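You operate a simulated robot arm through the tools that you are given. There is no shell and no other tool. Be economical: measure what you need, move in short steps, check, and stop when the job is done.

Carry out the task below with a simulated robot arm. There is one attempt and no reset: what you move stays moved.

TASK
Put the small tin from the white table in the yellow bowl.
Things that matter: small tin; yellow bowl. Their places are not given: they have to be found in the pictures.

It is judged by the outcome, as a careful person would: the job done as asked, and still so three seconds after it is handed in. It fails if anything else is knocked over, pushed out of place, dropped, spilled or broken.

THE ROBOT
A 7-joint arm with a two-finger parallel gripper, fixed in place. Base frame: the origin is at the foot of the arm, x ahead of it, y to its left, z up; the work surface is at about z = 0. Lengths are in m, angles in degrees, forces in N, time in s.
With the tool pointing down near the work surface it reaches from about 0.24 to 0.62 m from the base axis. Its first joint turns from -66.0 to 66.0 degrees. Payload 2.6 kg.
Tool frame: the origin (TCP) lies between the finger pads and is the grasp point; the fingertips stand 0.03 m ahead of it; z points along the fingers, y is the line along which they close. The gripper opens to 0.094 m. The fingers are 0.028 m wide and 0.01 m thick; the gripper's body (0.05 by 0.096 m) begins 0.055 m behind the TCP.
Orientation is that of the tool frame in the base frame, as [roll, pitch, yaw] about the fixed x, y, z axes, in that order (R = Rz(yaw) Ry(pitch) Rx(roll)). With the fingers straight down and closing along the base's y, the tool's x points along the base's -x, its y along +y and its z along -z.

THE INTERFACE
- The arm moves only by the tool move_arm. Its argument "targets" is a list of rows, each an object of numbers (a shift or turn left out is 0, a gripper value left out holds the last): "x", "y", "z": the shift along the base's x, y, z in units of 150 mm (1.0 is 150 mm); "wx", "wy", "wz": the turn, a rotation vector about the base's x, y, z in units of 90 degrees (1.0 is 90 degrees); "grip": the opening, from 0 (shut) to 1 (fully open). In form: [{"x": .., "y": .., "z": .., "wx": .., "wy": .., "wz": .., "grip": ..}, ...]. A call has 1 to 8 rows; each row is the pose to reach, as a shift and turn from the pose commanded when the call began. A call with a number of a shift or a turn outside -1 to 1 is refused whole. A row lasts 0.2 s, in which the tool goes at most 0.05 m and 8.6 degrees; a call with a longer step from one row to the next is refused whole, and so is a gripper value outside its range. A pose out of reach is approached as far as the arm can. The call stops where the force on the tool passes 40 N (or 10 N more than at its start, if that is more) or the arm is blocked; 0.2 s more then pass. The fingers move at their own pace (about 0.072 m/s each) and stop on an object; they squeeze with about 28 N. The grip force told is the motor's: it shows also when the fingers shut on nothing. Time passes only in rows, and 0.2 s behind the last, so rows that repeat a pose let the fingers close. It gives the time, the measured TCP pose, the force on the tool (base axes), the opening and the grip force at its end, in the units of the frame above (readings bear some noise).
- Cameras (640 x 400 px; columns grow to the right, rows downward): "scene" is fixed at [0.0328, 0.4449, 0.5412]; the picture's right is [-0.72, -0.69, 0.00], its down [-0.54, 0.56, -0.63] and it looks along [0.44, -0.46, -0.77] (base axes); focal length 319 px, centre (320, 200). "wrist" rides on the gripper at [-0.037, 0, -0.058] in the tool frame; the picture's right is [0.00, -1.00, 0.00], its down [0.97, 0.00, -0.24] and it looks along [0.24, 0.00, 0.97] (tool axes); focal length 218 px, centre (320, 200).
- capture(camera): a new picture of that camera. No time passes.
- locate(camera, pixels): for up to 12 pixels [column, row] of the newest picture of that camera ("zoom" is the newest enlarged one), the place [x, y, z] in the base frame of the surface seen there, good to about 0.002 m. No time passes.
- close_up(camera, box): a new picture of the part [left, top, right, bottom] of that camera's present view, enlarged. No time passes.
- finish_job(): hands the job in; it is judged then, once.

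Work in short steps. Measure before you move; look again where a grasp or a placing could have gone wrong, and mend it. You have 60 turns and 16 pictures in all, the two below and enlarged ones among them. Open the gripper and draw the arm clear of the work before you hand the job in, unless the task says otherwise; then end with one line.

The tools are called after "Emit:" by a JSON object that holds its "name" and its "arguments". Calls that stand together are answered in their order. move_arm: Moves the arm, as the interface text tells. Its arguments: {"type":"object","properties":{"targets":{"type":"array"}},"required":["targets"]} The other tools are called the same way: capture (camera) takes a picture; locate (camera, pixels) gives the place of the surface under pixels of a picture; close_up (camera, box) takes an enlarged picture of a part of a camera's view; finish_job () hands the job in.

At the start:

```text
time_s: 0.0
ee_pos: [0.2594, 0.2645, 0.2554]
tool_rot: [179.8, 0.1, -180.0]
force: [-0.2, 0.0, 0.3]
opening: 0.094
grasp_force: 0.2
```

scene: 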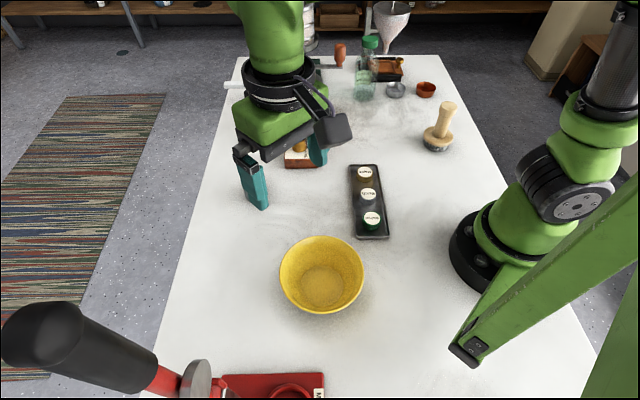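
wrist: 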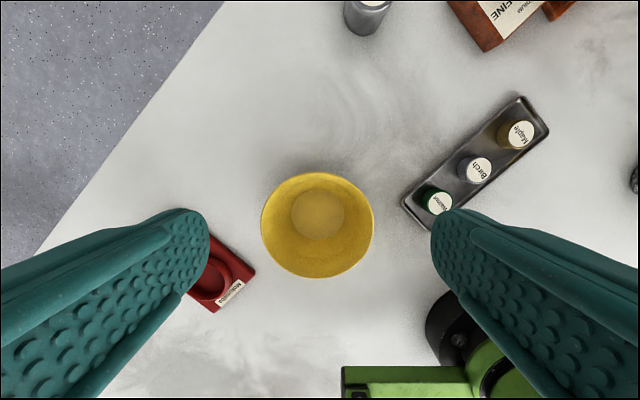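

The wrist view shows a grey cylinder at (365,15), and the scene view has small items around (396,88) and (300,155). I'll enlarge these to identify the tin.

Emit:
{"name": "close_up", "arguments": {"camera": "scene", "box": [220, 30, 480, 190]}}

Emit:
{"name": "close_up", "arguments": {"camera": "wrist", "box": [300, 0, 640, 220]}}

```text
2.46 times, centred on (350, 110) of scene
```

zoom: 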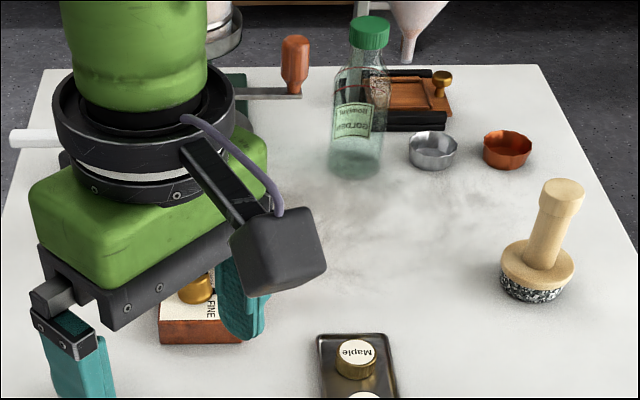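

```text
1.82 times, centred on (470, 110) of wrist
```

zoom: 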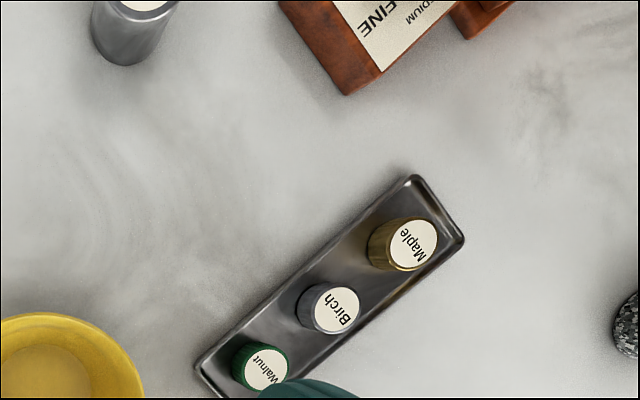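

The grey cylinder with a pale lid at wrist (365,15) is likely the tin. I'll measure it and the bowl.

Emit:
{"name": "capture", "arguments": {"camera": "wrist"}}

Emit:
{"name": "locate", "arguments": {"camera": "wrist", "pixels": [[363, 30], [370, 2], [318, 215], [262, 225], [374, 225], [318, 173], [318, 277], [345, 15], [390, 8], [440, 200], [480, 45]]}}

```text
11 pictures are left
```

wrist: 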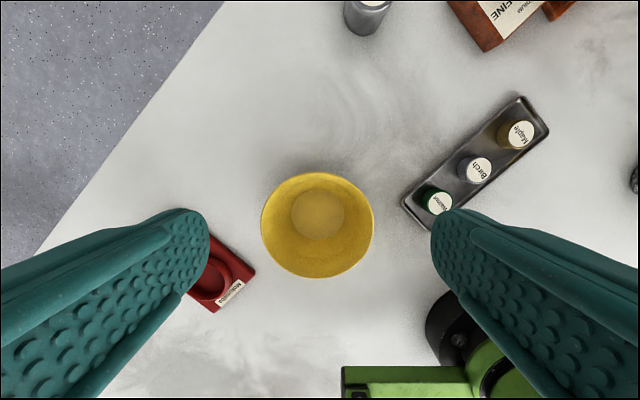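

```text
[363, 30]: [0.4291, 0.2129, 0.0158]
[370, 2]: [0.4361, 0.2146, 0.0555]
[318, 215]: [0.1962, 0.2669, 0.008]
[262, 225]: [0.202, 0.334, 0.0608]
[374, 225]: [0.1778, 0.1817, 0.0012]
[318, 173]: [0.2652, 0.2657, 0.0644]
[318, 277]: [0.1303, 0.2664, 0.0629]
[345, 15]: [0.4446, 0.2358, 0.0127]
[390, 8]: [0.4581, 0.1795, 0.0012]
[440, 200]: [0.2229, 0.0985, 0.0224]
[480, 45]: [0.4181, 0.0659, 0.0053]
```

Bowl centre is about (0.197, 0.267), rim z about 0.063. The tin is near (0.45, 0.215), top about 0.055. I'll move forward at height for a proper look.

Emit:
{"name": "move_arm", "arguments": {"targets": [{"x": 0.25, "y": -0.1}, {"x": 0.5, "y": -0.2}, {"x": 0.75, "y": -0.3}, {"x": 0.8, "y": -0.33}]}}

Emit:
{"name": "capture", "arguments": {"camera": "wrist"}}

Emit:
{"name": "capture", "arguments": {"camera": "scene"}}

```text
time_s: 1.0
ee_pos: [0.3793, 0.2166, 0.2565]
tool_rot: [-180.0, 0.1, 179.9]
force: [0.5, 0.1, -0.1]
opening: 0.0941
grasp_force: 0.1
```

```text
10 pictures are left
```

wrist: 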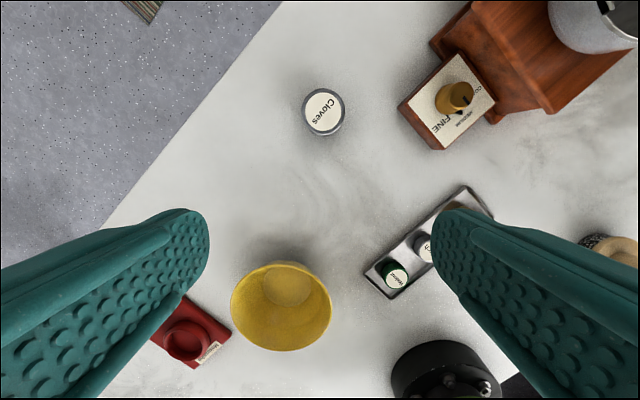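

```text
9 pictures are left
```

scene: 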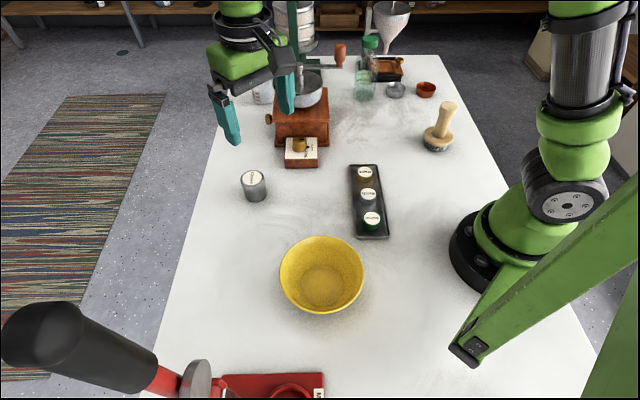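

The tin ("Cloves") is at wrist (323,112), scene (253,185). I'll measure its lid edges.

Emit:
{"name": "locate", "arguments": {"camera": "wrist", "pixels": [[323, 111], [305, 111], [342, 111], [323, 92], [323, 129], [323, 134], [440, 148], [400, 110], [460, 95]]}}

Emit:
{"name": "locate", "arguments": {"camera": "scene", "pixels": [[253, 177], [242, 178], [264, 178], [255, 200], [322, 237], [282, 270], [364, 268], [322, 313], [322, 280]]}}

```text
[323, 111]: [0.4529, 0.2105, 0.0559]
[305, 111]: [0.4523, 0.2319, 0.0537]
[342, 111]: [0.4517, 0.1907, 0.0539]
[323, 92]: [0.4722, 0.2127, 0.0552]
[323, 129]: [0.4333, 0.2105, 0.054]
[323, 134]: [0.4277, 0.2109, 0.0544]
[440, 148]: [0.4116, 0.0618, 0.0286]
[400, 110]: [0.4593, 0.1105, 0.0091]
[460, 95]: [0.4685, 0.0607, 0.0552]
```

```text
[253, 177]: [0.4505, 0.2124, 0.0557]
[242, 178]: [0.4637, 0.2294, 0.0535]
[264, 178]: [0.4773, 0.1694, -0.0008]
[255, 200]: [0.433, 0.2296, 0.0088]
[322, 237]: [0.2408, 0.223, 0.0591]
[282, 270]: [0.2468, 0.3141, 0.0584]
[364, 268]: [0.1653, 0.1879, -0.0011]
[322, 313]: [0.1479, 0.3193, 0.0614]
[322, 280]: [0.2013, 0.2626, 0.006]
```

Tin centre is about (0.4515, 0.2115), diameter about 0.043, top 0.055. I'll go above it and descend partway.

Emit:
{"name": "move_arm", "arguments": {"targets": [{"x": 0.24, "y": -0.02, "grip": 1}, {"x": 0.48, "y": -0.03}, {"x": 0.48, "y": -0.03, "z": -0.28}, {"x": 0.48, "y": -0.03, "z": -0.56}, {"x": 0.48, "y": -0.03, "z": -0.8}, {"x": 0.48, "y": -0.03, "z": -0.8}]}}

Emit:
{"name": "capture", "arguments": {"camera": "wrist"}}

```text
time_s: 2.4
ee_pos: [0.4462, 0.2084, 0.1344]
tool_rot: [179.9, 0.0, -179.9]
force: [-0.2, 0.4, -1.5]
opening: 0.0938
grasp_force: 0.0
```

```text
8 pictures are left
```

wrist: 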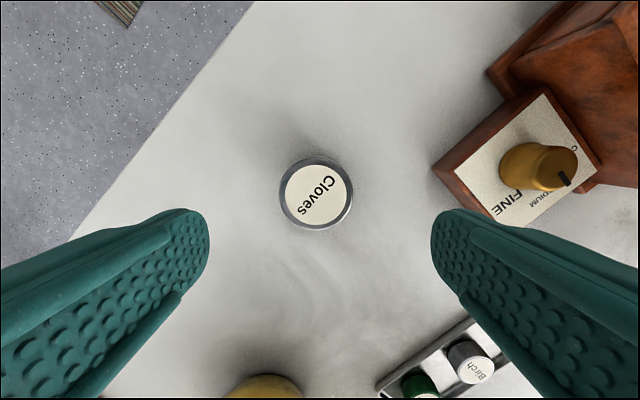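

The reading is about 5 mm short in x. I'll recheck the lid centre at (316,194) from here.

Emit:
{"name": "locate", "arguments": {"camera": "wrist", "pixels": [[316, 194], [281, 194], [350, 194], [316, 162], [316, 226]]}}

Emit:
{"name": "move_arm", "arguments": {"targets": [{"z": 0}]}}

```text
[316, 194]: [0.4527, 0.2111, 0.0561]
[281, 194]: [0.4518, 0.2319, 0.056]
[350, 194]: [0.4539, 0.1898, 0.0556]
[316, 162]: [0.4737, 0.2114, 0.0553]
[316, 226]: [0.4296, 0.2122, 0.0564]
```

```text
time_s: 2.8
ee_pos: [0.4474, 0.21, 0.134]
tool_rot: [180.0, 0.0, -179.9]
force: [0.9, 1.0, -0.4]
opening: 0.0943
grasp_force: 0.0
```

Tin is at (0.452, 0.211); TCP at (0.447, 0.210). I'll correct, descend to z about 0.046 and close.

Emit:
{"name": "move_arm", "arguments": {"targets": [{"x": 0.033, "y": 0.007}, {"x": 0.033, "y": 0.007, "z": -0.2}, {"x": 0.033, "y": 0.007, "z": -0.4}, {"x": 0.033, "y": 0.007, "z": -0.58}, {"x": 0.033, "y": 0.007, "z": -0.58}, {"x": 0.033, "y": 0.007, "z": -0.58, "grip": 0.35}, {"x": 0.033, "y": 0.007, "z": -0.58, "grip": 0.35}, {"x": 0.033, "y": 0.007, "z": -0.58, "grip": 0.35}]}}

```text
time_s: 4.6
ee_pos: [0.4549, 0.2118, 0.0485]
tool_rot: [180.0, -0.1, 180.0]
force: [-0.6, 0.4, -0.9]
opening: 0.0476
grasp_force: 28.5
```

The fingers stopped on the tin at 0.048 m with 28 N. I'll keep closing and lift.

Emit:
{"name": "move_arm", "arguments": {"targets": [{"grip": 0}, {"grip": 0}, {"z": 0.15}, {"z": 0.35}, {"z": 0.6}, {"z": 0.8}, {"z": 0.8}]}}

Emit:
{"name": "capture", "arguments": {"camera": "wrist"}}

```text
time_s: 6.2
ee_pos: [0.4581, 0.2128, 0.1681]
tool_rot: [-180.0, -0.2, -179.9]
force: [0.8, 0.6, -1.2]
opening: 0.048
grasp_force: 27.9
```

```text
7 pictures are left
```

wrist: 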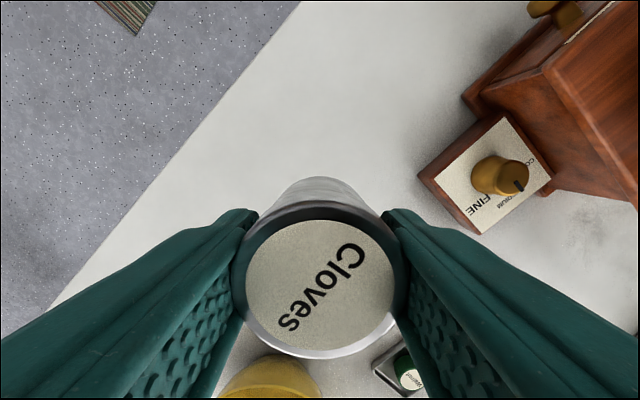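

The tin is held. I'll carry it at this height toward the bowl centre (0.197, 0.267).

Emit:
{"name": "move_arm", "arguments": {"targets": [{"x": -0.2, "y": 0.04}, {"x": -0.4, "y": 0.08}, {"x": -0.6, "y": 0.12}, {"x": -0.8, "y": 0.16}, {"x": -0.95, "y": 0.2}, {"x": -0.95, "y": 0.2}]}}

Emit:
{"name": "move_arm", "arguments": {"targets": [{"x": -0.2, "y": 0.05}, {"x": -0.4, "y": 0.1}, {"x": -0.6, "y": 0.13}, {"x": -0.77, "y": 0.16}, {"x": -0.77, "y": 0.16}, {"x": -0.77, "y": 0.16}]}}

Emit:
{"name": "capture", "arguments": {"camera": "scene"}}

```text
time_s: 7.6
ee_pos: [0.314, 0.2391, 0.1676]
tool_rot: [179.8, 0.0, 180.0]
force: [0.2, -0.3, -0.8]
opening: 0.0478
grasp_force: 28.5
```

```text
time_s: 9.0
ee_pos: [0.1969, 0.2655, 0.1698]
tool_rot: [179.9, 0.0, 180.0]
force: [-0.1, -0.5, -1.6]
opening: 0.0475
grasp_force: 28.0
```

```text
6 pictures are left
```

scene: 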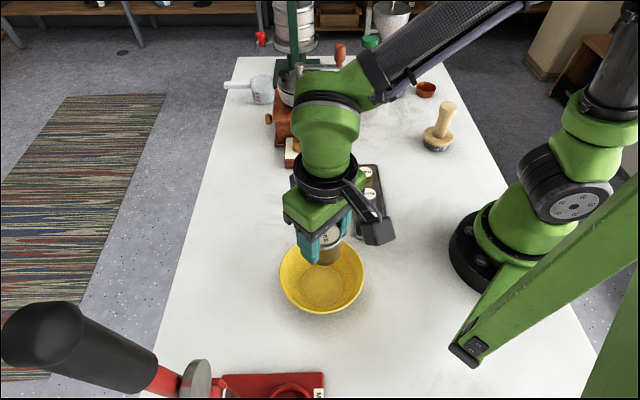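

The tin is over the bowl. I'll lower it to TCP z about 0.061, just above the bowl's floor.

Emit:
{"name": "move_arm", "arguments": {"targets": [{"z": -0.2}, {"z": -0.4}, {"z": -0.55}, {"z": -0.65}, {"z": -0.72}, {"z": -0.72}]}}

```text
time_s: 10.4
ee_pos: [0.1997, 0.2646, 0.0602]
tool_rot: [180.0, -0.1, -180.0]
force: [0.7, -0.2, -0.5]
opening: 0.0479
grasp_force: 28.1
```

No contact yet. I'll lower 3 mm more and open just enough to release.

Emit:
{"name": "move_arm", "arguments": {"targets": [{"x": -0.01, "y": 0.01, "z": -0.02}, {"x": -0.01, "y": 0.01, "z": -0.02}, {"x": -0.01, "y": 0.01, "z": -0.02, "grip": 0.62}, {"x": -0.01, "y": 0.01, "z": -0.02, "grip": 0.62}]}}

```text
time_s: 11.4
ee_pos: [0.1971, 0.2676, 0.0573]
tool_rot: [179.9, 0.0, -179.9]
force: [-0.4, 0.3, -0.8]
opening: 0.0583
grasp_force: 0.1
```

The tin is released. I'll rise straight up, then check.

Emit:
{"name": "move_arm", "arguments": {"targets": [{"z": 0.1}, {"z": 0.25}, {"z": 0.45}, {"z": 0.7}, {"z": 0.95}, {"z": 0.95}]}}

Emit:
{"name": "move_arm", "arguments": {"targets": [{"x": 0.2, "z": 0.1}, {"x": 0.4, "z": 0.2}, {"x": 0.65, "z": 0.3}, {"x": 0.8, "z": 0.3, "grip": 1}, {"x": 0.8, "z": 0.3, "grip": 1}]}}

Emit:
{"name": "capture", "arguments": {"camera": "scene"}}

```text
time_s: 12.8
ee_pos: [0.1967, 0.2674, 0.2012]
tool_rot: [179.9, 0.0, -180.0]
force: [-0.4, 0.6, -0.5]
opening: 0.0584
grasp_force: 0.1
```

```text
time_s: 14.0
ee_pos: [0.3155, 0.2678, 0.2446]
tool_rot: [180.0, 0.0, 180.0]
force: [-0.6, 0.1, -0.3]
opening: 0.094
grasp_force: 0.1
```

```text
5 pictures are left
```

scene: 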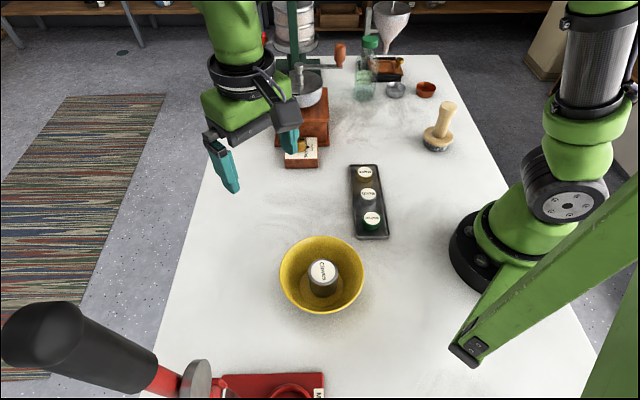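

The tin stands upright in the bowl at (323,277), the gripper is open and clear, and nothing else has moved. I'll hand the job in.

Emit:
{"name": "finish_job", "arguments": {}}

```text
The job is handed in.
```

The small "Cloves" tin is standing upright in the yellow bowl, and the last picture showed nothing else on the table disturbed.
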